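You operate a simulated robot arm through the tools that you are given. There is no shell and no other tool. Be economical: measure what you need, move in short steps, check, and stop when the job is done.

You are at the controls of a simulated robot arm. One attempt, no reset.

Task
Put the white board on the grey table away on the top of the orange bench. Press the yellow reset button two times. Take the large black board and put it on top of the grey hood. Fetch the blue capacitor and set it on the silver heatsink on the brown table. Take the black heatsink on the black table and put it away on the top of the orange bench. Put the blue reel that says "Voltwren" on the low shelf of the long grey table. Open the dry cabinet door. The order is free.

Only the result counts: the job must be done as asked and must still hold three seconds after the hand-in. Knocking over, shifting, dropping, spilling or breaking anything else fails it.

Robot
A 5-joint arm with a two-finger parallel gripper on a trunk, on a base that drives. Base frame: it is fixed to the floor where the robot stands at the start and does not move with it; the origin is under the middle of the robot, x ahead of it, y to its left, z up; the surface under the hand at the start is at about z = 0.78. Units: m, rad, N and s.
It reaches about 1.134 m from its shoulder. Its first joint turns from -2.601 to 2.601 rad. Places, roughly: black heatsink (3x3x3 cm) [-1.5, 1.3, 0.8]; blue capacitor (3x3x4 cm) [-1.3, -0.8, 0.8]; blue reel [1.25, 1.75, 1]; dry cabinet door [1.4, 1.3, 0.9]; grey hood [0.5, 1, 0.75]; large black board (23x15x4 cm) [-1.3, -0.6, 0.8]; low shelf of the long grey table [0.3, 3.7, 0.3]; silver heatsink (6x4x3 cm) [-1.6, -0.3, 0.8]; top of the orange bench [-0.2, 2.7, 0.8]; white board (8x6x4 cm) [0.8, -0.1, 0.8]; yellow reset button [1.5, 0.4, 0.9]. Payload 1.57 kg.
The tool frame sits at the grasp point between the pads (the TCP): z along the fingers, y along the line on which they close. The tips reach 0.03 m beyond it. Largest opening 0.11 m; finger width 0.024, thickness 0.012; the body of the gripper, 0.048 by 0.112 m, starts 0.078 m behind the TCP.
Orientation is that of the tool frame in the base frame, as a unit quaternion [x, y, z, w]. With the fingers straight down and closing along the base's y, the tool's x points along the base's -x, its y along +y and its z along -z.

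Tools
- The arm moves only by the tool drive_tool. Its argument "commands" is text: rows parted by semicolons, each of 7 numbers parted by spaces: the shift along the tool's x, y, z in m, then the turn, a rotation vector about the tool's x, y, z in rad, then the gripper command, from -1 (fully open) to 1 (shut), values between in proportion. In form: x y z rx ry rz jaw; .... A call has 1 to 10 rows; each row shifts and turns the commanded pose from where the row before left it, along the tool's axes as they then stand. Each row takes 0.2 s and may step no farther than 0.05 m and 0.15 rad from the row before; otherwise, or with a gripper value out of range, the whole call is refused. A pose out of reach is approached as far as the arm can. The call stops where the force on the tool passes 40 N (or 10 N more than at its start, if that is more) or the arm is blocked; 0.2 s more then pass. The fingers move at their own pace (about 0.072 m/s each) and stop on an object; they squeeze with about 43 N. The grip force told is the motor's: it shows also when the fingers shut on nothing. Time passes only in rows, and 0.2 s behind the last, so rows that do not move let the fingers close. It gives the time, the measured TCP pose, the force on the tool (base axes), the opening and the grip force at its end, in the units of the frame above (readings bear some noise), with the torque about the TCP (base axes, N m) and any sound that the robot's microphone picked up.
- Cameras (640 x 400 px; columns grow to the right, rows downward): "scene" is now at [0.0376, 0.1926, 1.7354]; the picture's right is [0.37, -0.93, 0.00], its down [-0.73, -0.29, -0.61] and it looks along [0.57, 0.23, -0.79] (base axes); focal length 251 px, centre (320, 200). "wrist" rides on the gripper at [0.07, 0.016, -0.141] in the tool frame; the picture's right is [-0.23, 0.97, 0.00], its down [-0.86, -0.20, -0.48] and it looks along [-0.47, -0.11, 0.88] (tool axes); focal length 222 px, centre (320, 200). There is no depth. A picture from a camera that has moved, and an enlarged one, comes with that camera's place and axes in the base frame and with its lens. The place of the scene camera against the robot may be out by one fixed shift of up to 0.018 m in any direction.
- get_image(camera): a new picture of that camera. The clock stands still meanwhile.
- raise_lower(by): slides the trunk up (or, below 0, down) by that many m; the arm and the scene camera ride with it, the base frame stays. It gives what a move gives, with no picture.
- drive_base(legs): drives the robot by 1 to 6 legs, each [ahead, turn to the left] in m and rad, along the robot's own axes; the way and the turn of a leg run together, so that a leg with both is an arc; at most 1.5 m and 3.142 rad a leg. The arm and the cameras ride along, it lands a little off, and it stops where it bumps. It gives what a move gives.
- pan_tilt(pan, tilt): turns the head with the scene camera to pan (to the left, within 2.705 rad either way) and tilt (down, from -0.506 to 1.204), counted from straight ahead of the robot. It gives what a move gives.
- enlarge(camera, box): a new picture of the part [left, top, right, bottom] of that camera's present view, enlarged. The clock stands still meanwhile.
- hand_in(): hands the job in; it is judged then, once.

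Go step by step. Nothing tells you exact positions but the pictures and the camera data: compare them with the known pose of the tool, close in by small moves and look again before you grip or let go. The budget is 186 turns and 144 pictures, counting those below and the enlarged ones. Unless the task says otherwise, let go and move clear before handing in, and close with one line.

The tools are called as name(argument=value, ...) on one line, values as JSON. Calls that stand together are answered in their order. drive_tool: Moves the arm, as the interface text tells. Its arguments: {"type":"object","properties":{"commands":{"type":"string"}},"required":["commands"]} The other tools are called the same way: raise_lower (by) slides the trunk up or down; drive_base (legs) drives the base; pan_tilt (pan, tilt) turns the head that bears the scene camera; get_image (camera) takes a picture; enlarge (camera, box) takes an enlarged picture of a part of a camera's view; hand_in () hands the job in.

At the start:

```text
clock: 0.0
eef_pos: [0.4344, 0.4556, 1.0233]
tcp_rot: [0.0, 1.0, 0.0, 0.0]
contact_force: [-0.3, -0.1, 0.1]
wrist_torque: [0.0, -0.03, 0.0]
opening: 0.11
grip_force: 0.0
trunk travel left (down, up): [-0.757, 0.213]
robot x, y, heading: [-0.0016, 0.0004, -0.002]
head pan, tilt: [0.377, 0.911]
```

scene: 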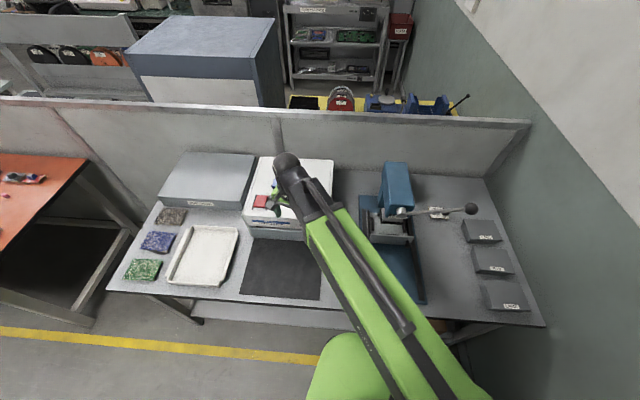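
wrist: 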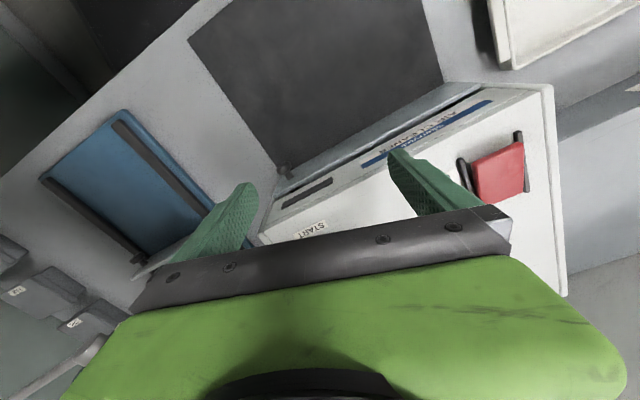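

I see a grey table with a hood, a button machine and an orange bench to the left. I'll survey the room with the head first.

pan_tilt(pan=-0.3, tilt=0.7)

get_image(camera="scene")

pan_tilt(pan=1.2, tilt=0.5)

get_image(camera="scene")

pan_tilt(pan=2.5, tilt=0.5)

get_image(camera="scene")

pan_tilt(pan=-2.6, tilt=0.6)

get_image(camera="scene")

```text
clock: 1.1
eef_pos: [0.4356, 0.4553, 1.0239]
tcp_rot: [0.0, 1.0, 0.0, 0.001]
contact_force: [0.3, -0.4, -0.5]
wrist_torque: [0.03, -0.04, -0.01]
opening: 0.11
grip_force: 0.1
trunk travel left (down, up): [-0.757, 0.213]
robot x, y, heading: [-0.0039, 0.0016, 0.002]
head pan, tilt: [-0.3, 0.7]
```

```text
141 pictures are left
camera scene: at [0.0491, 0.14, 1.7523], right [-0.29, -0.96, 0.0], down [-0.62, 0.19, -0.76], along [0.73, -0.23, -0.64], focal length 251 px, centre (320, 200)
```

scene: 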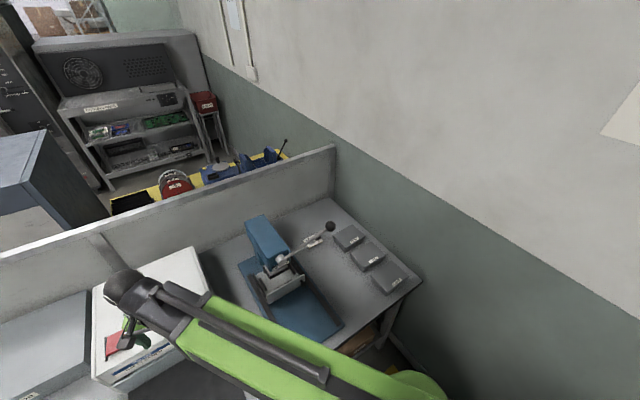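

```text
clock: 2.6
eef_pos: [0.4351, 0.4556, 1.0232]
tcp_rot: [0.001, 1.0, 0.0, 0.0]
contact_force: [1.1, -0.6, -0.6]
wrist_torque: [0.03, 0.02, 0.0]
opening: 0.1104
grip_force: 0.1
trunk travel left (down, up): [-0.757, 0.213]
robot x, y, heading: [0.0004, -0.0004, 0.0]
head pan, tilt: [1.201, 0.499]
```

```text
140 pictures are left
camera scene: at [0.0009, 0.2499, 1.77], right [0.93, -0.36, 0.0], down [-0.17, -0.45, -0.88], along [0.32, 0.82, -0.48], focal length 251 px, centre (320, 200)
```

scene: 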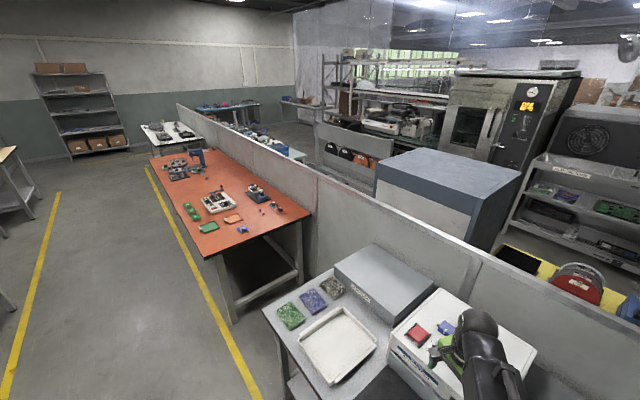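

```text
clock: 4.1
eef_pos: [0.4344, 0.4556, 1.0236]
tcp_rot: [0.0, 1.0, 0.0, 0.0]
contact_force: [-0.1, -0.5, 0.9]
wrist_torque: [0.02, 0.01, -0.01]
opening: 0.1098
grip_force: 0.1
trunk travel left (down, up): [-0.757, 0.213]
robot x, y, heading: [-0.0031, 0.0031, 0.001]
head pan, tilt: [2.499, 0.499]
```

```text
139 pictures are left
camera scene: at [-0.1049, 0.2196, 1.77], right [0.6, 0.8, 0.0], down [0.38, -0.29, -0.88], along [-0.7, 0.53, -0.48], focal length 251 px, centre (320, 200)
```

scene: 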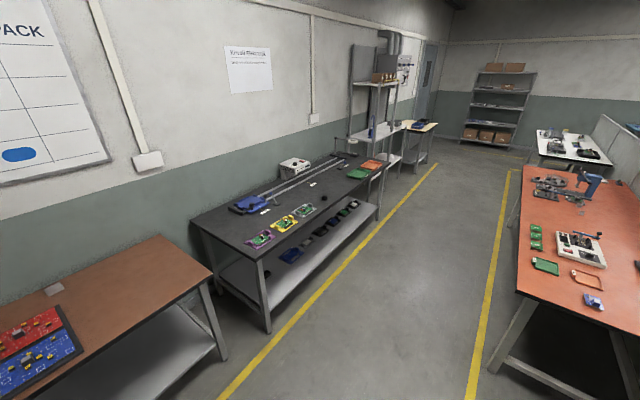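

```text
clock: 8.1
eef_pos: [0.4353, 0.4554, 1.024]
tcp_rot: [0.0, 1.0, 0.0, 0.0]
contact_force: [-0.1, -0.1, 0.4]
wrist_torque: [-0.02, -0.02, -0.01]
opening: 0.1102
grip_force: 0.1
trunk travel left (down, up): [-0.757, 0.213]
robot x, y, heading: [0.0016, -0.0032, -0.007]
head pan, tilt: [-2.601, 0.6]
```

```text
138 pictures are left
camera scene: at [-0.1078, 0.1195, 1.7609], right [-0.52, 0.86, 0.0], down [0.48, 0.29, -0.83], along [-0.71, -0.43, -0.56], focal length 251 px, centre (320, 200)
```

scene: 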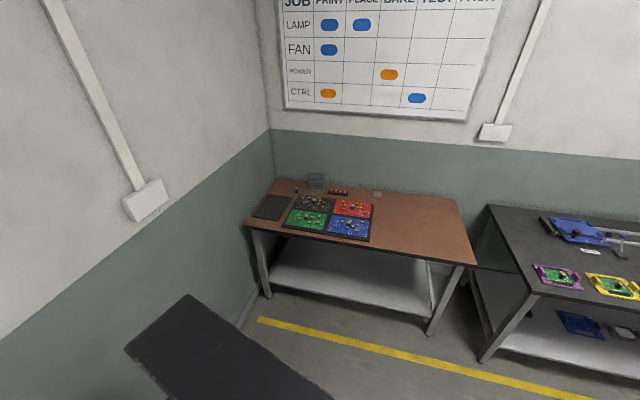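

The room is turned about 0.3 rad from the base frame; a partition separates the yellow table, cabinet and reel from me. I'll look closer at each site.

enlarge(camera="scene", box=[230, 160, 490, 280])

pan_tilt(pan=2.3, tilt=0.6)

enlarge(camera="scene", box=[0, 100, 320, 300])

pan_tilt(pan=0.1, tilt=0.6)

enlarge(camera="scene", box=[0, 100, 640, 400])

pan_tilt(pan=1.0, tilt=0.35)

enlarge(camera="scene", box=[0, 80, 640, 400])

```text
2.46 times, centred on (360, 220) of scene
camera zoom: at [-0.1078, 0.1195, 1.7609], right [-0.52, 0.86, 0.0], down [0.48, 0.29, -0.83], along [-0.71, -0.43, -0.56], focal length 618 px, centre (222, 151)
```

zoom: 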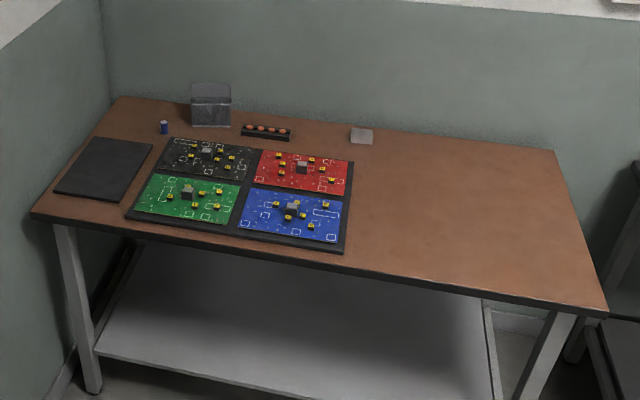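

```text
clock: 12.0
eef_pos: [0.4337, 0.4553, 1.0232]
tcp_rot: [0.0, 1.0, 0.0, 0.0]
contact_force: [0.3, 0.3, -0.2]
wrist_torque: [-0.04, -0.02, 0.02]
opening: 0.1101
grip_force: 0.0
trunk travel left (down, up): [-0.757, 0.213]
robot x, y, heading: [0.0015, 0.0, -0.002]
head pan, tilt: [2.3, 0.6]
```

```text
2.00 times, centred on (160, 200) of scene
camera zoom: at [-0.091, 0.231, 1.7609], right [0.75, 0.67, 0.0], down [0.38, -0.42, -0.82], along [-0.55, 0.62, -0.57], focal length 502 px, centre (640, 200)
```

zoom: 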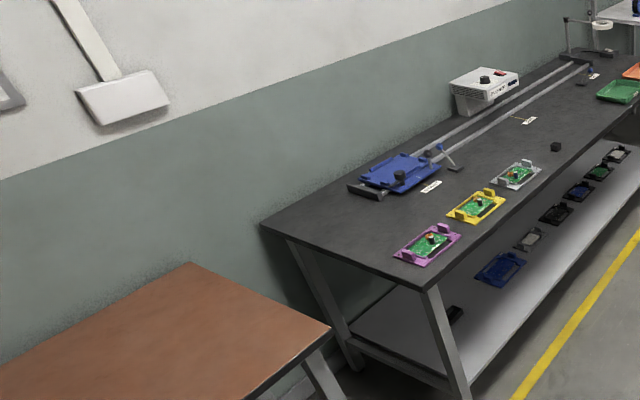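

```text
clock: 14.1
eef_pos: [0.435, 0.456, 1.0233]
tcp_rot: [0.001, 1.0, 0.0, 0.0]
contact_force: [-0.6, 0.1, -0.3]
wrist_torque: [0.04, -0.02, 0.03]
opening: 0.1101
grip_force: 0.0
trunk travel left (down, up): [-0.757, 0.213]
robot x, y, heading: [-0.0028, -0.0016, -0.0]
head pan, tilt: [0.099, 0.6]
```

```text
1.00 times, centred on (320, 250) of scene (not enlarged: the box is as wide or as high as the picture)
camera zoom: at [0.0559, 0.1739, 1.761], right [0.1, -0.99, 0.0], down [-0.56, -0.06, -0.83], along [0.82, 0.08, -0.56], focal length 251 px, centre (320, 150)
```

zoom: 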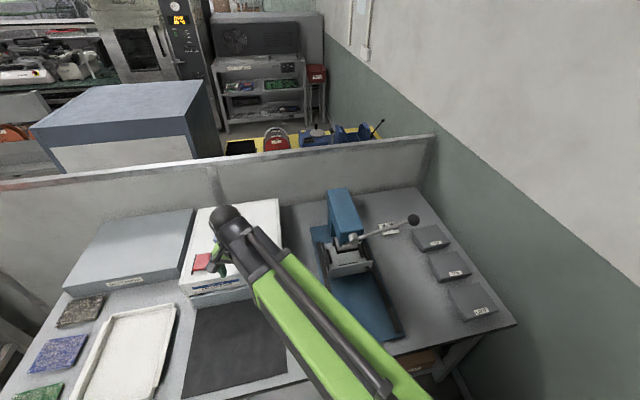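

```text
clock: 15.3
eef_pos: [0.4354, 0.4558, 1.0241]
tcp_rot: [0.0, 1.0, -0.001, 0.0]
contact_force: [0.6, -1.0, 0.3]
wrist_torque: [-0.05, -0.02, 0.0]
opening: 0.11
grip_force: 0.1
trunk travel left (down, up): [-0.757, 0.213]
robot x, y, heading: [0.0007, -0.0015, -0.002]
head pan, tilt: [1.0, 0.351]
```

```text
1.00 times, centred on (320, 240) of scene (not enlarged: the box is as wide or as high as the picture)
camera zoom: at [0.0183, 0.2434, 1.7837], right [0.84, -0.54, 0.0], down [-0.19, -0.29, -0.94], along [0.51, 0.79, -0.34], focal length 251 px, centre (320, 160)
```

zoom: 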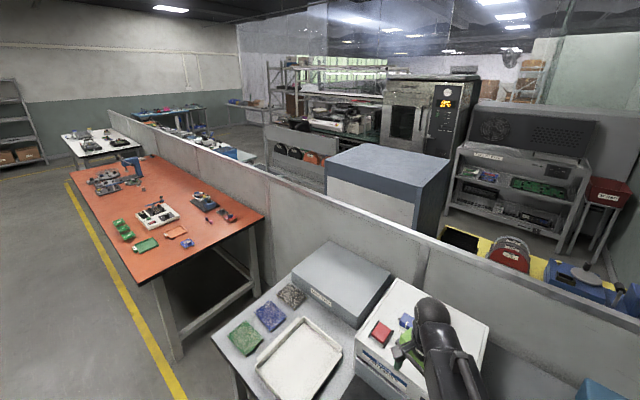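

I've located the brown-table items (capacitor near (-1.35,-0.83), black PCB in the panel near (-1.28,-0.64), silver heatsink near (-1.60,-0.31)). Now I look for the white board on the grey table.

pan_tilt(pan=-0.1, tilt=0.9)

enlarge(camera="scene", box=[200, 60, 520, 260])

pan_tilt(pan=0.9, tilt=0.9)

get_image(camera="scene")

```text
clock: 16.6
eef_pos: [0.4347, 0.455, 1.0232]
tcp_rot: [0.0, 1.0, 0.0, 0.0]
contact_force: [1.0, -0.7, 1.2]
wrist_torque: [-0.02, 0.02, -0.01]
opening: 0.11
grip_force: 0.0
trunk travel left (down, up): [-0.757, 0.213]
robot x, y, heading: [-0.0042, 0.0001, 0.004]
head pan, tilt: [-0.099, 0.901]
```

```text
2.00 times, centred on (360, 160) of scene
camera zoom: at [0.0431, 0.1576, 1.7362], right [-0.1, -1.0, 0.0], down [-0.78, 0.08, -0.62], along [0.62, -0.06, -0.78], focal length 502 px, centre (240, 280)
```

zoom: 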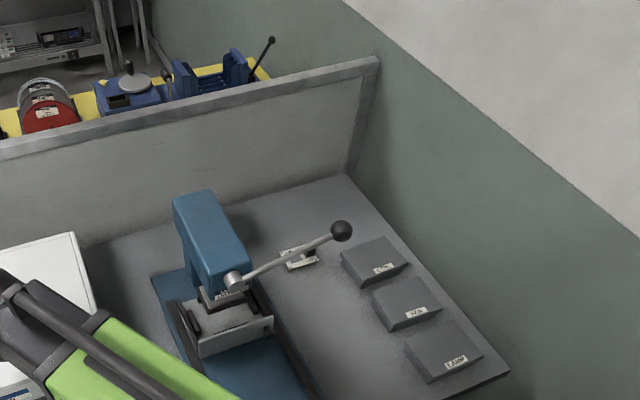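

```text
clock: 17.9
eef_pos: [0.4349, 0.4553, 1.0235]
tcp_rot: [0.0, 1.0, 0.0, 0.0]
contact_force: [-0.9, -1.0, 0.5]
wrist_torque: [-0.02, -0.01, 0.0]
opening: 0.11
grip_force: 0.0
trunk travel left (down, up): [-0.757, 0.213]
robot x, y, heading: [0.0007, -0.0024, -0.001]
head pan, tilt: [0.901, 0.901]
```

```text
132 pictures are left
camera scene: at [0.0149, 0.2242, 1.7362], right [0.78, -0.62, 0.0], down [-0.49, -0.61, -0.62], along [0.39, 0.49, -0.78], focal length 251 px, centre (320, 200)
```

scene: 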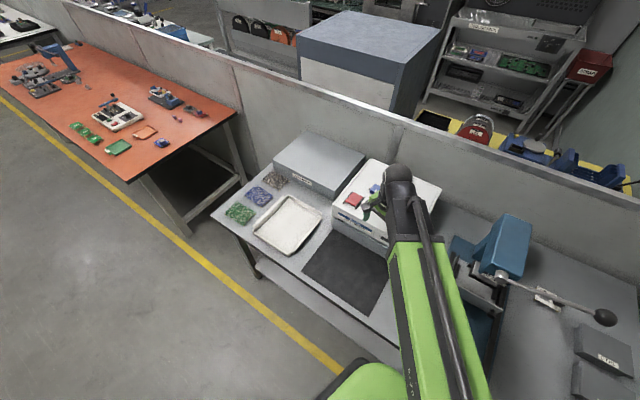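

The white board sits near (0.85,-0.07) under the press lever. I raise the trunk and bring the hand above it to look with the wrist camera.

raise_lower(by=0.2)

drive_tool(commands="-0.0222 -0.0438 0 0 0 0 -1;-0.0222 -0.0438 0 0 0 0 -1;-0.0222 -0.0438 0 0 0 0 -1;-0.0222 -0.0438 0 0 0 0 -1;-0.0222 -0.0438 0 0 0 0 -1;-0.0222 -0.0438 0 0 0 0 -1;-0.0222 -0.0438 0 0 0 0 -1;-0.0222 -0.0438 0 0 0 0 -1;-0.0222 -0.0438 0 0 0 0 -1;-0.0222 -0.0438 0 0 0 0 -1")

drive_tool(commands="-0.0222 -0.0438 0 0 0 0 -1;-0.0222 -0.0438 0 0 0 0 -1")

get_image(camera="wrist")

pan_tilt(pan=-0.1, tilt=0.9)

get_image(camera="scene")

```text
clock: 20.0
eef_pos: [0.4341, 0.4549, 1.2235]
tcp_rot: [0.001, 1.0, 0.0, 0.0]
contact_force: [-0.6, -0.6, 0.8]
wrist_torque: [0.01, 0.02, 0.0]
opening: 0.1099
grip_force: 0.0
trunk travel left (down, up): [-0.957, 0.013]
robot x, y, heading: [0.0015, 0.0017, -0.005]
head pan, tilt: [0.901, 0.901]
```

```text
clock: 22.2
eef_pos: [0.6564, 0.0152, 1.2235]
tcp_rot: [0.0, 1.0, 0.0, 0.0]
contact_force: [0.4, 0.1, -0.1]
wrist_torque: [0.03, 0.02, -0.01]
opening: 0.1098
grip_force: 0.2
trunk travel left (down, up): [-0.957, 0.013]
robot x, y, heading: [0.0023, -0.0018, -0.003]
head pan, tilt: [0.901, 0.901]
```

```text
clock: 22.8
eef_pos: [0.7001, -0.0711, 1.2243]
tcp_rot: [-0.001, 1.0, 0.0, 0.0]
contact_force: [0.0, -0.5, 0.1]
wrist_torque: [0.0, 0.0, -0.01]
opening: 0.1101
grip_force: 0.2
trunk travel left (down, up): [-0.957, 0.013]
robot x, y, heading: [0.0011, -0.0021, 0.001]
head pan, tilt: [0.901, 0.901]
```

```text
131 pictures are left
camera wrist: at [0.6324, -0.0555, 1.366], right [0.23, 0.97, 0.0], down [0.86, -0.2, 0.48], along [0.47, -0.11, -0.88], focal length 222 px, centre (320, 200)
```

wrist: 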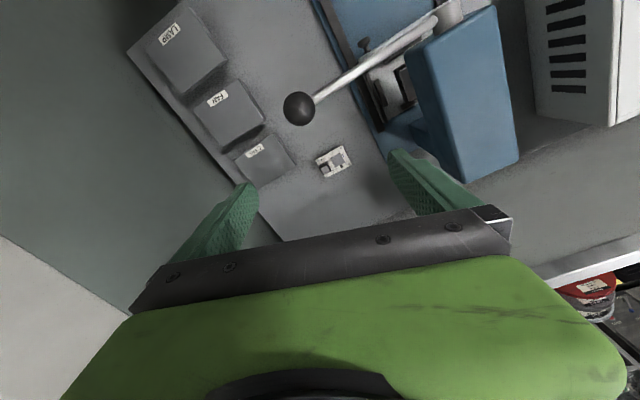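

```text
clock: 24.1
eef_pos: [0.7015, -0.0699, 1.2241]
tcp_rot: [0.0, 1.0, 0.0, -0.001]
contact_force: [0.2, -0.3, -0.1]
wrist_torque: [0.01, -0.01, -0.01]
opening: 0.11
grip_force: 0.0
trunk travel left (down, up): [-0.957, 0.013]
robot x, y, heading: [0.0022, -0.0005, 0.003]
head pan, tilt: [-0.099, 0.901]
```

```text
130 pictures are left
camera scene: at [0.0432, 0.1576, 1.9362], right [-0.1, -1.0, 0.0], down [-0.78, 0.08, -0.62], along [0.62, -0.06, -0.78], focal length 251 px, centre (320, 200)
```

scene: 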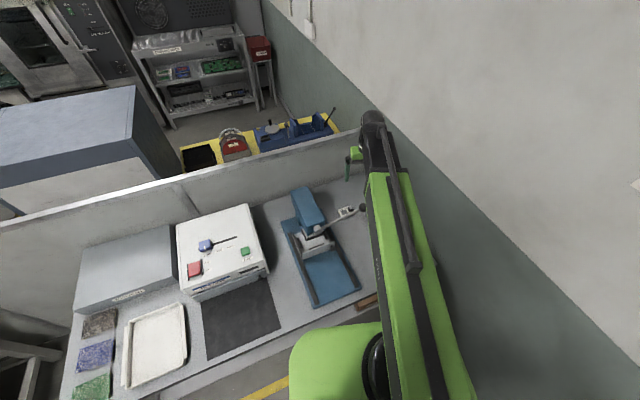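

The board is near (0.835,-0.066); the lever ball is around (0.66,-0.09,1.08), clear of a vertical descent though close below the forearm. I move over the board, come partly down and check.

drive_tool(commands="-0.045 0 0 0 0 0 -1;-0.045 0.004 0 0 0 0 -1;-0.045 0 0 0 0 0 -1;0 0 0.05 0 0 0 -1;0 0 0.05 0 0 0 -1;0 0 0.05 0 0 0 -1;0 0 0.05 0 0 0 -1;0 0 0.03 0 0 0 -1")

get_image(camera="wrist")

get_image(camera="scene")

```text
clock: 25.9
eef_pos: [0.835, -0.066, 1.2238]
tcp_rot: [0.0, 1.0, 0.0, 0.0]
contact_force: [0.5, 0.2, -0.2]
wrist_torque: [0.01, 0.02, 0.0]
opening: 0.11
grip_force: 0.1
out of reach, approached as far as the arm can: row 4, 5, 6, 7, 8
trunk travel left (down, up): [-0.957, 0.013]
robot x, y, heading: [-0.0004, -0.0015, -0.002]
head pan, tilt: [-0.099, 0.901]
```

```text
129 pictures are left
camera wrist: at [0.7668, -0.05, 1.366], right [0.23, 0.97, 0.0], down [0.86, -0.2, 0.48], along [0.47, -0.11, -0.88], focal length 222 px, centre (320, 200)
```

wrist: 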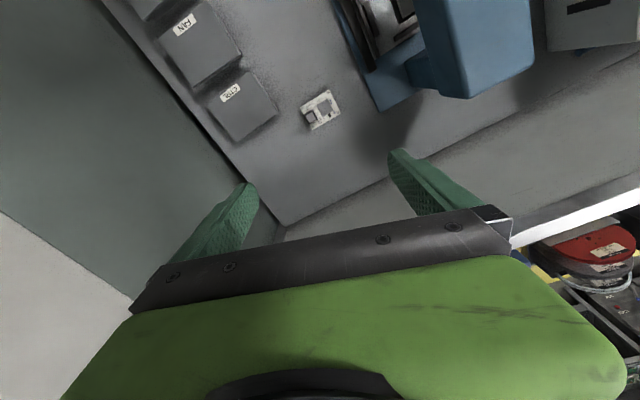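

```text
128 pictures are left
camera scene: at [0.0431, 0.1575, 1.9362], right [-0.1, -1.0, 0.0], down [-0.78, 0.08, -0.62], along [0.62, -0.06, -0.78], focal length 251 px, centre (320, 200)
```

scene: 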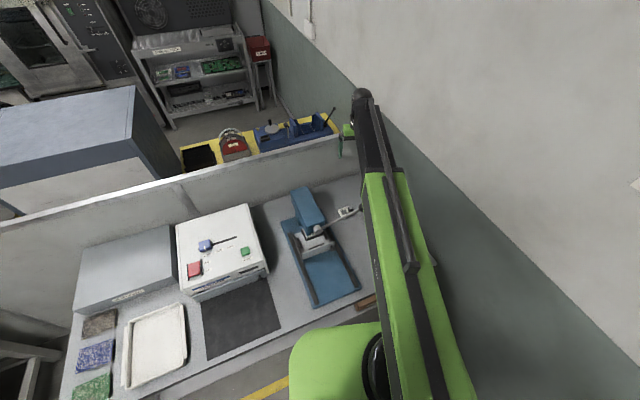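

The descent was refused as out of reach at this radius. I test small steps to learn the arm's limit, using the trunk for the height.

drive_tool(commands="0 0 0.02 0 0 0 -1")

drive_tool(commands="0.05 0 0 0 0 0 -1;0.05 0 0 0 0 0 -1;0 0 0.03 0 0 0 -1")

drive_tool(commands="-0.02 0 0 0 0 0 -1;-0.02 0 0 0 0 0 -1;-0.02 0 0 0 0 0 -1;-0.02 0 0 0 0 0 -1;-0.02 0 0 0 0 0 -1")

```text
clock: 26.3
eef_pos: [0.8365, -0.0656, 1.2243]
tcp_rot: [0.0, 1.0, 0.001, 0.0]
contact_force: [-0.5, 0.4, 0.2]
wrist_torque: [0.0, -0.02, 0.02]
opening: 0.1099
grip_force: 0.0
out of reach, approached as far as the arm can: row 1
trunk travel left (down, up): [-0.957, 0.013]
robot x, y, heading: [0.0009, 0.0011, 0.0]
head pan, tilt: [-0.099, 0.901]
```

```text
clock: 27.1
eef_pos: [0.7352, -0.0664, 1.2239]
tcp_rot: [0.0, 1.0, 0.0, 0.0]
contact_force: [0.1, 0.6, -0.3]
wrist_torque: [0.0, 0.01, 0.01]
opening: 0.1099
grip_force: 0.0
out of reach, approached as far as the arm can: row 3
trunk travel left (down, up): [-0.957, 0.013]
robot x, y, heading: [-0.0005, 0.0007, -0.002]
head pan, tilt: [-0.099, 0.901]
```

```text
clock: 28.3
eef_pos: [0.8375, -0.0645, 1.2238]
tcp_rot: [0.0, 1.0, 0.0, 0.0]
contact_force: [0.8, 1.0, -0.1]
wrist_torque: [-0.04, 0.0, -0.01]
opening: 0.11
grip_force: 0.0
trunk travel left (down, up): [-0.957, 0.013]
robot x, y, heading: [0.0013, 0.0011, 0.004]
head pan, tilt: [-0.099, 0.901]
```

Descent fails at a smaller radius too, so it isn't radius; I test upward motion and tilting to learn which joint limits it.

drive_tool(commands="0 0 -0.02 0 0 0 -1;0 0 -0.02 0 0 0 -1;0 0 0.02 0 0 0 -1;0 0 0.02 0 0 0 -1;0 0 0.01 0 0 0 -1")

drive_tool(commands="0 0 0 0 -0.1 0 -1;0 0 0.02 0 0 0 -1")

```text
clock: 29.5
eef_pos: [0.8368, -0.0649, 1.2243]
tcp_rot: [0.0, 1.0, 0.001, 0.0]
contact_force: [0.2, -0.1, -0.1]
wrist_torque: [0.02, 0.02, 0.03]
opening: 0.1102
grip_force: 0.0
out of reach, approached as far as the arm can: row 1, 2, 3, 4, 5
trunk travel left (down, up): [-0.957, 0.013]
robot x, y, heading: [0.0022, -0.0003, -0.002]
head pan, tilt: [-0.099, 0.901]
```

```text
clock: 30.1
eef_pos: [0.8384, -0.0659, 1.2264]
tcp_rot: [0.0, 0.999, 0.0, 0.05]
contact_force: [-0.6, -0.2, 0.1]
wrist_torque: [0.03, -0.01, 0.0]
opening: 0.1101
grip_force: 0.1
out of reach, approached as far as the arm can: row 2
trunk travel left (down, up): [-0.957, 0.013]
robot x, y, heading: [0.0006, -0.0006, 0.005]
head pan, tilt: [-0.099, 0.901]
```

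The arm's height is set only by the trunk (a level, reaching arm), so the forearm would pass near the lever. I undo the tilt and look at the arm itself to understand its shape.

drive_tool(commands="0 0 0 0 0.1 0 -1;0.05 0 0 0 0 0 -1;0.05 0 0 0 0 0 -1;0.05 0 0 0 0 0 -1;0.05 0 0 0 0 0 -1;0.05 0 0 0 0 0 -1")

pan_tilt(pan=-0.4, tilt=1.2)

get_image(camera="scene")

```text
clock: 31.5
eef_pos: [0.5843, -0.0658, 1.2246]
tcp_rot: [0.0, 1.0, 0.0, 0.001]
contact_force: [-0.2, -0.4, -0.3]
wrist_torque: [0.0, -0.03, -0.01]
opening: 0.1101
grip_force: 0.0
trunk travel left (down, up): [-0.957, 0.013]
robot x, y, heading: [0.0015, -0.0004, 0.0]
head pan, tilt: [-0.099, 0.901]
```

```text
clock: 32.3
eef_pos: [0.5859, -0.066, 1.2227]
tcp_rot: [0.001, 1.0, 0.0, 0.0]
contact_force: [0.6, -0.1, 0.4]
wrist_torque: [-0.03, 0.02, -0.02]
opening: 0.11
grip_force: 0.0
trunk travel left (down, up): [-0.957, 0.013]
robot x, y, heading: [-0.0007, 0.0008, 0.002]
head pan, tilt: [-0.4, 1.201]
```

```text
127 pictures are left
camera scene: at [0.0193, 0.1433, 1.9164], right [-0.39, -0.92, 0.0], down [-0.86, 0.36, -0.36], along [0.33, -0.14, -0.93], focal length 251 px, centre (320, 200)
```

scene: 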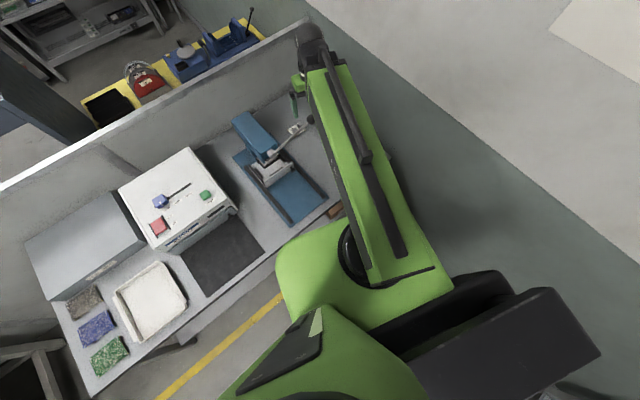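

The boom is level and telescopes; to get under the lever I'd need the tool tilted outward and low. I test the tilt and measure how the height changes.

drive_tool(commands="-0.03 0 0 0 -0.15 0 -1;-0.03 0 0 0 -0.15 0 -1;-0.03 0 0 0 -0.15 0 -1;-0.02 0 0 0 -0.15 0 -1;0 0 0 0 -0.15 0 -1;0 0 0 0 -0.15 0 -1;0 0 0 0 -0.15 0 -1;0 0 0 0 -0.15 0 -1")

get_image(camera="scene")

```text
clock: 34.1
eef_pos: [0.7895, -0.08, 1.3749]
tcp_rot: [0.0, 0.825, 0.0, 0.565]
contact_force: [0.3, 0.4, 0.0]
wrist_torque: [-0.02, 0.02, -0.02]
opening: 0.1097
grip_force: 0.0
out of reach, approached as far as the arm can: row 2, 3, 4, 5, 6, 7, 8
trunk travel left (down, up): [-0.957, 0.013]
robot x, y, heading: [0.0005, 0.0019, 0.003]
head pan, tilt: [-0.4, 1.201]
```

```text
126 pictures are left
camera scene: at [0.0194, 0.1432, 1.9164], right [-0.39, -0.92, 0.0], down [-0.86, 0.36, -0.36], along [0.33, -0.14, -0.93], focal length 251 px, centre (320, 200)
```

scene: 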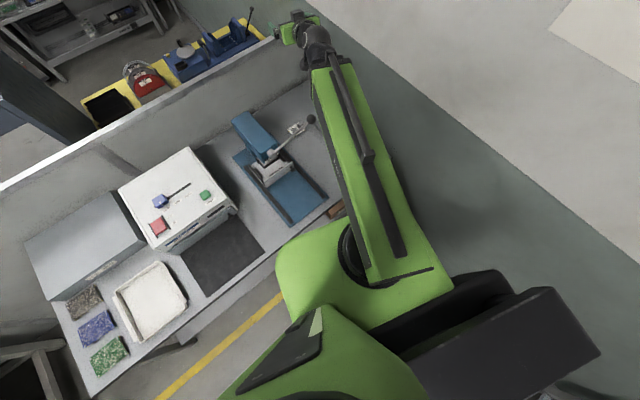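

Tilt works (wrist pivot is 0.237 m behind the TCP). I'll drive so the arm lines up along the table's depth axis with the white board and can reach in low, beneath the lever.

drive_base(legs=[[0, 0.8], [-0.55, 0], [0, -0.6], [0.483, 0], [0, 0.1]])

pan_tilt(pan=0, tilt=0.9)

get_image(camera="scene")

```text
clock: 44.0
eef_pos: [0.8752, -0.1295, 1.3764]
tcp_rot: [-0.127, 0.816, 0.087, 0.557]
contact_force: [0.2, -0.5, 0.1]
wrist_torque: [0.03, -0.01, 0.04]
opening: 0.11
grip_force: 0.1
trunk travel left (down, up): [-0.957, 0.013]
robot x, y, heading: [0.0969, -0.2856, 0.292]
head pan, tilt: [-0.4, 1.201]
```

```text
clock: 44.8
eef_pos: [0.8749, -0.1298, 1.3755]
tcp_rot: [-0.126, 0.817, 0.086, 0.556]
contact_force: [-0.5, -0.1, -0.7]
wrist_torque: [0.02, 0.03, -0.01]
opening: 0.1102
grip_force: 0.0
trunk travel left (down, up): [-0.957, 0.013]
robot x, y, heading: [0.0937, -0.2847, 0.294]
head pan, tilt: [0.0, 0.901]
```

```text
125 pictures are left
camera scene: at [0.0902, -0.1194, 1.9362], right [0.29, -0.96, 0.0], down [-0.75, -0.23, -0.62], along [0.59, 0.18, -0.78], focal length 251 px, centre (320, 200)
```

scene: 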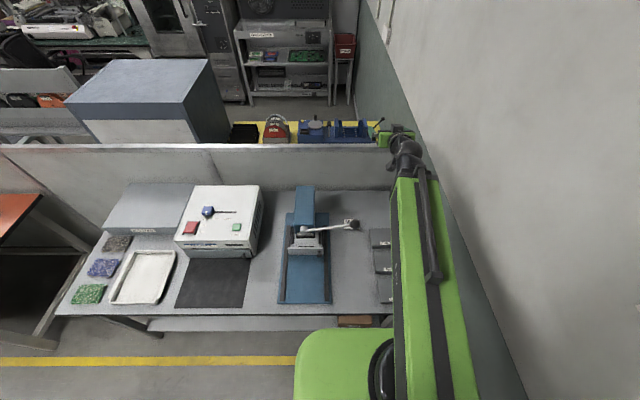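

The base is aligned. I spin the tool half a turn so the wrist camera rides on top, retract and line the arm up with the board.

drive_tool(commands="0 0 0 0 0 0.15 -1;0 0 0 0 0 0.15 -1;0 0 0 0 0 0.15 -1;0 0 0 0 0 0.15 -1;0 0 0 0 0 0.15 -1;0 0 0 0 0 0.15 -1;0 0 0 0 0 0.15 -1;0 0 0 0 0 0.15 -1;0 0 0 0 0 0.15 -1;0 0 0 0 0 0.15 -1")

drive_tool(commands="0 0 0 0 0 0.15 -1;0 0 0 0 0 0.15 -1;0 0 0 0 0 0.15 -1;0 0 0 0 0 0.15 -1;0 0 0 0 0 0.15 -1;0 0 0 0 0 0.15 -1;0 0 0 0 0 0.15 -1;0 0 0 0 0 0.15 -1;0 0 0 0 0 0.15 -1;0 0 0 0 0 0.15 -1")

drive_tool(commands="0 0 0 0 0 0.1416 -1;0 -0.036 0 0.043 0 -0.0167 -1;0 -0.036 0 0.043 0 -0.0167 -1;-0.0181 0 -0.0466 0 0 0 -1;-0.0181 0 -0.0466 0 0 0 -1;-0.0181 0 -0.0466 0 0 0 -1;-0.0181 0 -0.0466 0 0 0 -1;-0.0181 0 -0.0466 0 0 0 -1;-0.0181 0 -0.0466 0 0 0 -1")

get_image(camera="wrist")

```text
clock: 47.0
eef_pos: [0.8756, -0.129, 1.3747]
tcp_rot: [0.465, 0.683, 0.442, 0.349]
contact_force: [-0.2, 0.3, 0.0]
wrist_torque: [-0.01, -0.05, -0.01]
opening: 0.11
grip_force: 0.0
trunk travel left (down, up): [-0.957, 0.013]
robot x, y, heading: [0.099, -0.2859, 0.295]
head pan, tilt: [0.0, 0.901]
```

```text
clock: 49.2
eef_pos: [0.8765, -0.1293, 1.375]
tcp_rot: [0.806, 0.183, 0.561, -0.047]
contact_force: [0.4, -0.4, -0.6]
wrist_torque: [-0.01, -0.01, 0.0]
opening: 0.11
grip_force: 0.0
trunk travel left (down, up): [-0.957, 0.013]
robot x, y, heading: [0.0957, -0.2844, 0.29]
head pan, tilt: [0.0, 0.901]
```

```text
clock: 51.2
eef_pos: [0.8709, -0.1269, 1.3742]
tcp_rot: [0.811, 0.164, 0.551, -0.111]
contact_force: [0.5, 0.2, -0.1]
wrist_torque: [-0.02, 0.0, 0.02]
opening: 0.1099
grip_force: 0.0
out of reach, approached as far as the arm can: row 3, 4, 5, 6, 7, 8, 9
trunk travel left (down, up): [-0.957, 0.013]
robot x, y, heading: [0.0958, -0.2819, 0.295]
head pan, tilt: [0.0, 0.901]
```

```text
124 pictures are left
camera wrist: at [0.7795, -0.1833, 1.4919], right [0.3, -0.93, -0.21], down [-0.78, -0.11, -0.62], along [0.55, 0.35, -0.76], focal length 222 px, centre (320, 200)
```

wrist: 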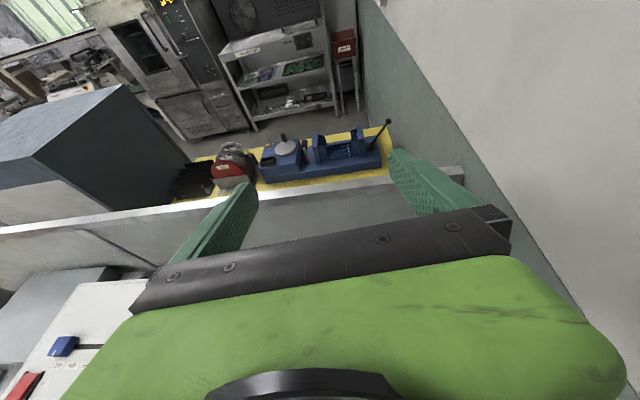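

The yaw and shift combination was refused; I probe the arm's freedoms with separate small steps.

drive_tool(commands="0 -0.03 0 0 0 0 -1")

drive_tool(commands="0 0 0 0 0 0 -1")

drive_tool(commands="-0.0145 0 -0.0373 0 0 0 -1")

drive_tool(commands="0 0 0 0.093 0 -0.036 -1")

```text
clock: 51.6
eef_pos: [0.8651, -0.0961, 1.3732]
tcp_rot: [0.811, 0.163, 0.551, -0.111]
contact_force: [0.2, 0.4, 0.2]
wrist_torque: [0.03, 0.0, 0.02]
opening: 0.1099
grip_force: 0.1
out of reach, approached as far as the arm can: row 1
trunk travel left (down, up): [-0.957, 0.013]
robot x, y, heading: [0.0975, -0.2873, 0.294]
head pan, tilt: [0.0, 0.901]
```

```text
clock: 52.0
eef_pos: [0.8657, -0.0977, 1.3732]
tcp_rot: [0.81, 0.164, 0.552, -0.111]
contact_force: [0.6, 0.3, -0.3]
wrist_torque: [-0.01, -0.01, -0.01]
opening: 0.11
grip_force: 0.0
trunk travel left (down, up): [-0.957, 0.013]
robot x, y, heading: [0.0993, -0.2819, 0.296]
head pan, tilt: [0.0, 0.901]
```

```text
clock: 52.4
eef_pos: [0.8661, -0.101, 1.374]
tcp_rot: [0.811, 0.164, 0.551, -0.11]
contact_force: [0.0, 0.5, 0.5]
wrist_torque: [0.0, 0.01, -0.01]
opening: 0.1098
grip_force: 0.1
out of reach, approached as far as the arm can: row 1
trunk travel left (down, up): [-0.957, 0.013]
robot x, y, heading: [0.0968, -0.2843, 0.295]
head pan, tilt: [0.0, 0.901]
```

```text
clock: 52.8
eef_pos: [0.8671, -0.1019, 1.3742]
tcp_rot: [0.801, 0.204, 0.546, -0.138]
contact_force: [0.9, 0.3, 1.3]
wrist_torque: [0.02, 0.01, 0.02]
opening: 0.11
grip_force: 0.1
trunk travel left (down, up): [-0.957, 0.013]
robot x, y, heading: [0.0981, -0.2872, 0.297]
head pan, tilt: [0.0, 0.901]
```

The tool's yaw is free and the boom simply can't retract below about 0.58 m radius. I straighten the tool along the robot's heading, then will use the base to go in and out.

drive_tool(commands="0.0055 -0.024 0.014 -0.093 0 0.036 -1;0.0055 -0.024 0.014 -0.093 0 0.036 -1;0 0 0 0 0 0 -1")

drive_base(legs=[[-0.4, 0]])

raise_lower(by=-0.4)

get_image(camera="wrist")

get_image(camera="scene")

```text
clock: 53.6
eef_pos: [0.876, -0.0592, 1.3744]
tcp_rot: [0.816, 0.129, 0.557, -0.088]
contact_force: [-0.9, -1.5, -0.2]
wrist_torque: [0.01, 0.01, 0.0]
opening: 0.1098
grip_force: 0.0
out of reach, approached as far as the arm can: row 2
trunk travel left (down, up): [-0.957, 0.013]
robot x, y, heading: [0.0972, -0.2821, 0.296]
head pan, tilt: [0.0, 0.901]
```

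```text
clock: 56.1
eef_pos: [0.488, -0.1769, 1.3757]
tcp_rot: [0.815, 0.129, 0.558, -0.088]
contact_force: [0.0, -0.1, 0.6]
wrist_torque: [0.01, -0.06, 0.01]
opening: 0.11
grip_force: 0.0
trunk travel left (down, up): [-0.957, 0.013]
robot x, y, heading: [-0.2891, -0.4028, 0.299]
head pan, tilt: [0.0, 0.901]
```

```text
clock: 60.0
eef_pos: [0.489, -0.1759, 0.9749]
tcp_rot: [0.815, 0.13, 0.557, -0.089]
contact_force: [0.1, 0.2, -0.4]
wrist_torque: [0.02, -0.03, -0.02]
opening: 0.1101
grip_force: 0.0
trunk travel left (down, up): [-0.557, 0.413]
robot x, y, heading: [-0.2902, -0.4033, 0.296]
head pan, tilt: [0.0, 0.901]
```

```text
123 pictures are left
camera wrist: at [0.3943, -0.2254, 1.0924], right [0.22, -0.95, -0.21], down [-0.78, -0.05, -0.62], along [0.58, 0.31, -0.75], focal length 222 px, centre (320, 200)
```

wrist: 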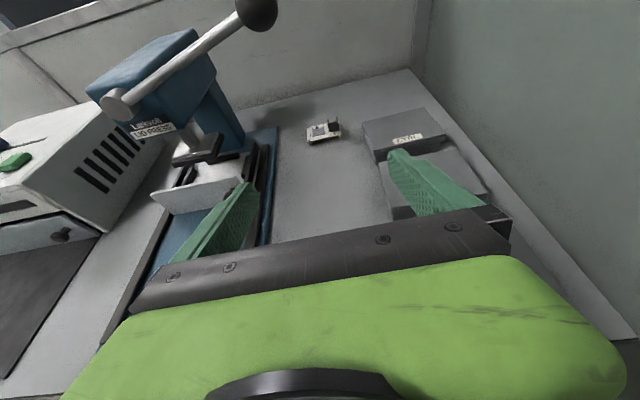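

```text
122 pictures are left
camera scene: at [-0.2966, -0.2368, 1.5362], right [0.29, -0.96, 0.0], down [-0.75, -0.23, -0.62], along [0.59, 0.18, -0.78], focal length 251 px, centre (320, 200)
```

scene: 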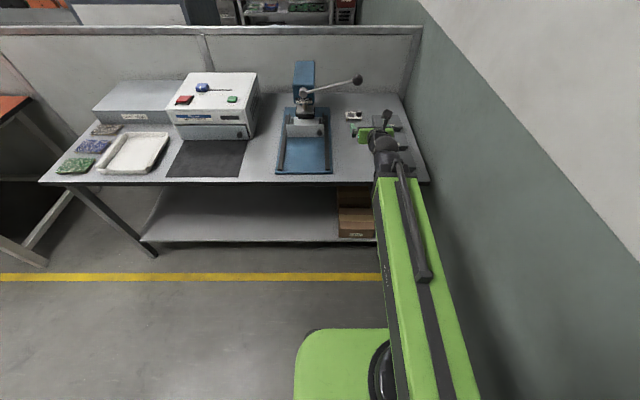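

The corridor to the white board is clear and the lever is well above. I lower to about z 0.825 and drive in most of the way.

raise_lower(by=-0.15)

drive_tool(commands="0 -0.012 0 0 0 0 -1")

drive_base(legs=[[0.26, 0]])

get_image(camera="wrist")

get_image(camera="scene")

```text
clock: 61.7
eef_pos: [0.4901, -0.1764, 0.8253]
tcp_rot: [0.816, 0.13, 0.556, -0.089]
contact_force: [-0.1, -0.4, 0.1]
wrist_torque: [-0.03, -0.01, 0.0]
opening: 0.1101
grip_force: 0.1
trunk travel left (down, up): [-0.407, 0.563]
robot x, y, heading: [-0.2891, -0.4023, 0.292]
head pan, tilt: [0.0, 0.901]
```

```text
clock: 62.1
eef_pos: [0.4872, -0.1687, 0.827]
tcp_rot: [0.815, 0.135, 0.556, -0.093]
contact_force: [-1.5, -0.1, -0.4]
wrist_torque: [0.02, -0.02, 0.0]
opening: 0.11
grip_force: 0.0
trunk travel left (down, up): [-0.407, 0.563]
robot x, y, heading: [-0.2881, -0.4039, 0.303]
head pan, tilt: [0.0, 0.901]
```

```text
clock: 64.0
eef_pos: [0.7384, -0.091, 0.8255]
tcp_rot: [0.814, 0.134, 0.557, -0.092]
contact_force: [-0.5, 0.1, 0.0]
wrist_torque: [-0.02, 0.01, -0.01]
opening: 0.1101
grip_force: 0.0
trunk travel left (down, up): [-0.407, 0.563]
robot x, y, heading: [-0.0399, -0.3278, 0.293]
head pan, tilt: [0.0, 0.901]
```

```text
121 pictures are left
camera wrist: at [0.6432, -0.1413, 0.9426], right [0.24, -0.95, -0.21], down [-0.78, -0.05, -0.62], along [0.58, 0.31, -0.75], focal length 222 px, centre (320, 200)
```

wrist: 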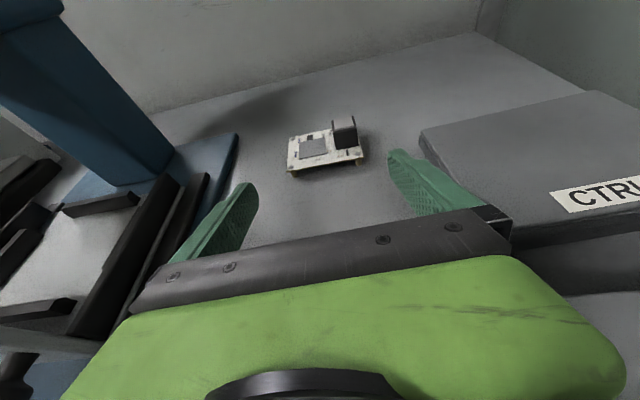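

```text
120 pictures are left
camera scene: at [-0.0457, -0.1602, 1.3862], right [0.29, -0.96, 0.0], down [-0.75, -0.23, -0.62], along [0.59, 0.18, -0.78], focal length 251 px, centre (320, 200)
```

scene: 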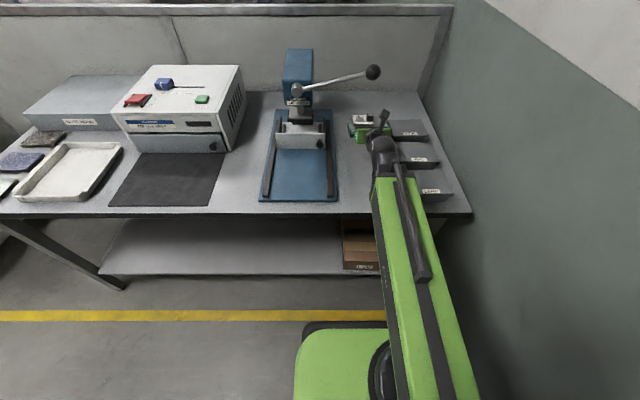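

The board carries a dark upright component on its right, a good thing to grip. I shift right 3 cm, narrow the jaws to 6 cm and go in partway.

drive_tool(commands="0 0.015 0 0 0 0 -0.1;0 0.015 0 0 0 0 -0.1;0.0074 0 0.0186 0 0 0 -0.1;0.0074 0 0.0186 0 0 0 -0.1;0 0 0 0 0 0 -0.1")

get_image(camera="wrist")

```text
clock: 65.2
eef_pos: [0.7836, -0.1065, 0.8251]
tcp_rot: [0.815, 0.134, 0.556, -0.092]
contact_force: [-0.1, 0.1, 0.2]
wrist_torque: [0.0, 0.01, 0.0]
opening: 0.0604
grip_force: 0.1
trunk travel left (down, up): [-0.407, 0.563]
robot x, y, heading: [-0.0373, -0.3253, 0.297]
head pan, tilt: [0.0, 0.901]
```

```text
119 pictures are left
camera wrist: at [0.6905, -0.1566, 0.9423], right [0.24, -0.95, -0.21], down [-0.78, -0.05, -0.62], along [0.58, 0.31, -0.75], focal length 222 px, centre (320, 200)
```

wrist: 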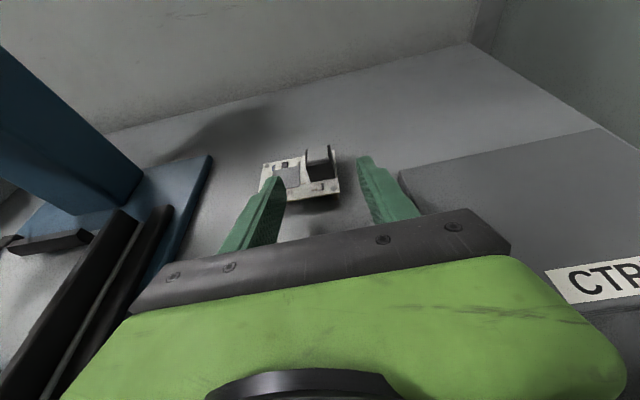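

Aligned with the component. I advance 5.5 cm and check before closing.

drive_tool(commands="0.0074 0 0.0186 0 0 0 -0.1;0.0074 0 0.0186 0 0 0 -0.1;0.0055 0 0.0139 0 0 0 -0.1")

enlarge(camera="wrist", box=[200, 100, 440, 250])

```text
clock: 66.0
eef_pos: [0.839, -0.0882, 0.826]
tcp_rot: [0.815, 0.135, 0.556, -0.093]
contact_force: [-0.3, 0.7, 0.0]
wrist_torque: [-0.03, 0.01, 0.01]
opening: 0.0605
grip_force: 0.1
trunk travel left (down, up): [-0.407, 0.563]
robot x, y, heading: [-0.0391, -0.3292, 0.295]
head pan, tilt: [0.0, 0.901]
```

```text
2.67 times, centred on (320, 175) of wrist
camera zoom: at [0.7437, -0.139, 0.9424], right [0.24, -0.95, -0.21], down [-0.78, -0.05, -0.62], along [0.58, 0.31, -0.75], focal length 592 px, centre (320, 267)
```

zoom: 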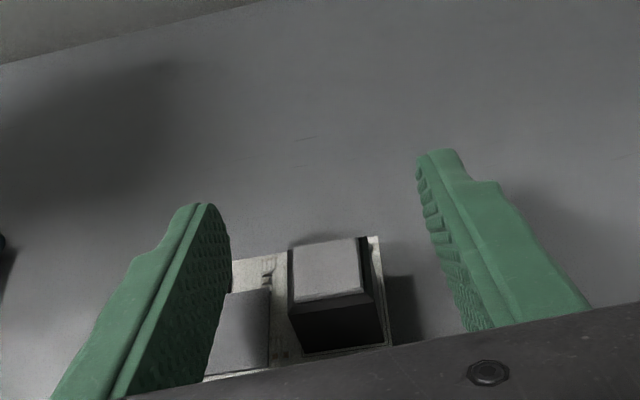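

The block is right between the fingers. I lower 6 mm, close and lift slightly.

raise_lower(by=-0.007)

drive_tool(commands="0 0 0 0 0 0 1;0 0 0 0 0 0 1;0 0 0 0 0 0 1;0 0 0 0 0 0 1")

raise_lower(by=0.02)

enlarge(camera="wrist", box=[200, 100, 440, 250])

```text
clock: 66.5
eef_pos: [0.8381, -0.0883, 0.8185]
tcp_rot: [0.815, 0.135, 0.556, -0.093]
contact_force: [-0.3, -0.4, 0.3]
wrist_torque: [-0.01, -0.04, -0.01]
opening: 0.0606
grip_force: 0.1
trunk travel left (down, up): [-0.4, 0.57]
robot x, y, heading: [-0.0413, -0.3258, 0.295]
head pan, tilt: [0.0, 0.901]
```

```text
clock: 67.5
eef_pos: [0.8387, -0.0886, 0.8179]
tcp_rot: [0.815, 0.134, 0.557, -0.092]
contact_force: [0.3, 0.1, 0.6]
wrist_torque: [-0.04, 0.05, 0.03]
opening: 0.023
grip_force: 35.2
trunk travel left (down, up): [-0.4, 0.57]
robot x, y, heading: [-0.0389, -0.3256, 0.296]
head pan, tilt: [0.0, 0.901]
```

```text
clock: 68.2
eef_pos: [0.8374, -0.0884, 0.8378]
tcp_rot: [0.814, 0.134, 0.557, -0.093]
contact_force: [-0.7, 0.3, -1.1]
wrist_torque: [0.0, 0.01, -0.04]
opening: 0.0233
grip_force: 35.6
trunk travel left (down, up): [-0.42, 0.55]
robot x, y, heading: [-0.0423, -0.3302, 0.299]
head pan, tilt: [0.0, 0.901]
```

```text
2.67 times, centred on (320, 175) of wrist
camera zoom: at [0.7435, -0.1392, 0.9554], right [0.24, -0.95, -0.21], down [-0.78, -0.05, -0.62], along [0.58, 0.31, -0.75], focal length 592 px, centre (320, 267)
```

zoom: 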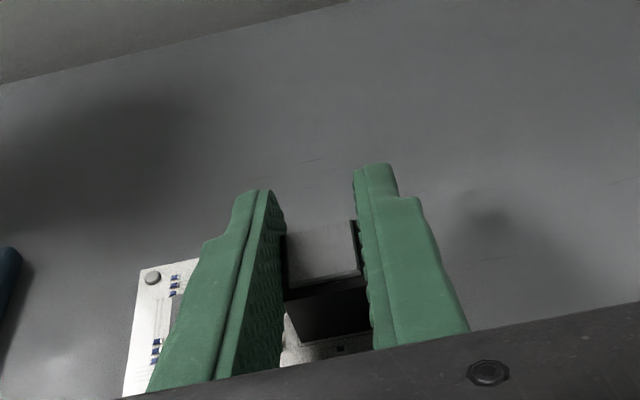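

The white board is held. I back the base out from under the lever, raise, turn along the aisle and drive toward the orange bench.

drive_base(legs=[[-0.5, 0]])

raise_lower(by=0.35)

drive_base(legs=[[0, 1.571], [1.5, 0]])

pan_tilt(pan=-0.8, tilt=0.7)

get_image(camera="scene")

get_image(camera="wrist")

```text
clock: 71.2
eef_pos: [0.3588, -0.2361, 0.8382]
tcp_rot: [0.815, 0.133, 0.556, -0.092]
contact_force: [0.6, 0.2, -0.3]
wrist_torque: [0.0, -0.05, -0.03]
opening: 0.0231
grip_force: 35.4
trunk travel left (down, up): [-0.42, 0.55]
robot x, y, heading: [-0.5202, -0.4694, 0.297]
head pan, tilt: [0.0, 0.901]
```

```text
clock: 74.6
eef_pos: [0.3594, -0.2363, 1.1891]
tcp_rot: [0.815, 0.134, 0.556, -0.092]
contact_force: [-0.1, 0.4, -1.1]
wrist_torque: [-0.01, -0.04, -0.01]
opening: 0.0232
grip_force: 35.1
trunk travel left (down, up): [-0.77, 0.2]
robot x, y, heading: [-0.5169, -0.4684, 0.29]
head pan, tilt: [0.0, 0.901]
```

```text
clock: 77.1
eef_pos: [-0.0399, 0.2963, 1.1887]
tcp_rot: [0.711, 0.42, 0.485, -0.288]
contact_force: [-0.2, 0.2, -0.3]
wrist_torque: [-0.01, -0.01, -0.02]
opening: 0.0229
grip_force: 35.2
trunk travel left (down, up): [-0.77, 0.2]
robot x, y, heading: [-0.5475, -0.4572, 0.868]
head pan, tilt: [0.0, 0.901]
stopped in leg 1: the robot was blocked; the commanded pose is now the measured one
```

```text
clock: 78.2
eef_pos: [-0.0388, 0.2968, 1.1887]
tcp_rot: [0.71, 0.42, 0.485, -0.289]
contact_force: [0.3, -0.3, 0.4]
wrist_torque: [0.02, 0.0, 0.01]
opening: 0.0231
grip_force: 35.8
trunk travel left (down, up): [-0.77, 0.2]
robot x, y, heading: [-0.5495, -0.4551, 0.87]
head pan, tilt: [-0.799, 0.7]
```

```text
116 pictures are left
camera scene: at [-0.6093, -0.3786, 1.7653], right [0.07, -1.0, 0.0], down [-0.64, -0.04, -0.76], along [0.76, 0.05, -0.64], focal length 251 px, centre (320, 200)
```

scene: 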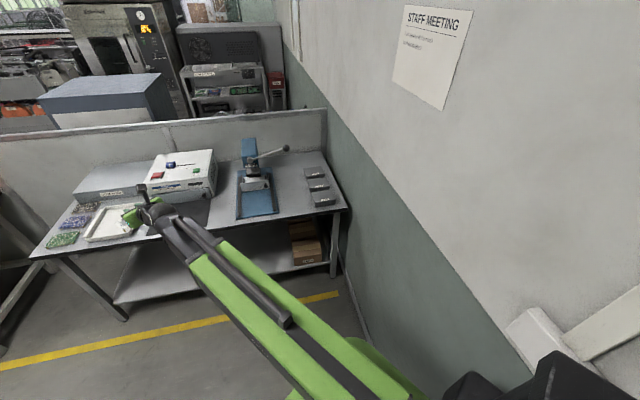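

```text
115 pictures are left
camera wrist: at [-0.0749, 0.1944, 1.3054], right [0.81, -0.54, -0.21], down [-0.54, -0.57, -0.62], along [0.22, 0.62, -0.75], focal length 222 px, centre (320, 200)
```

wrist: 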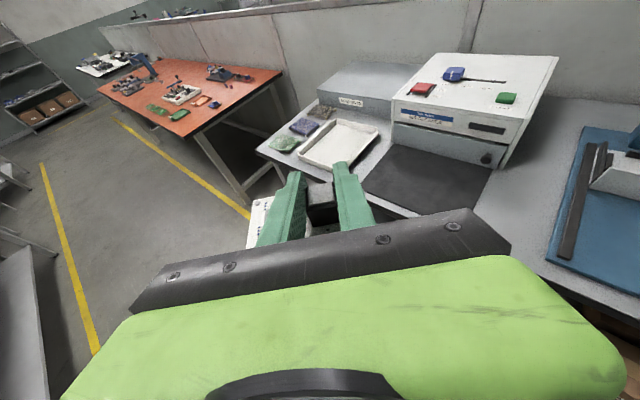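

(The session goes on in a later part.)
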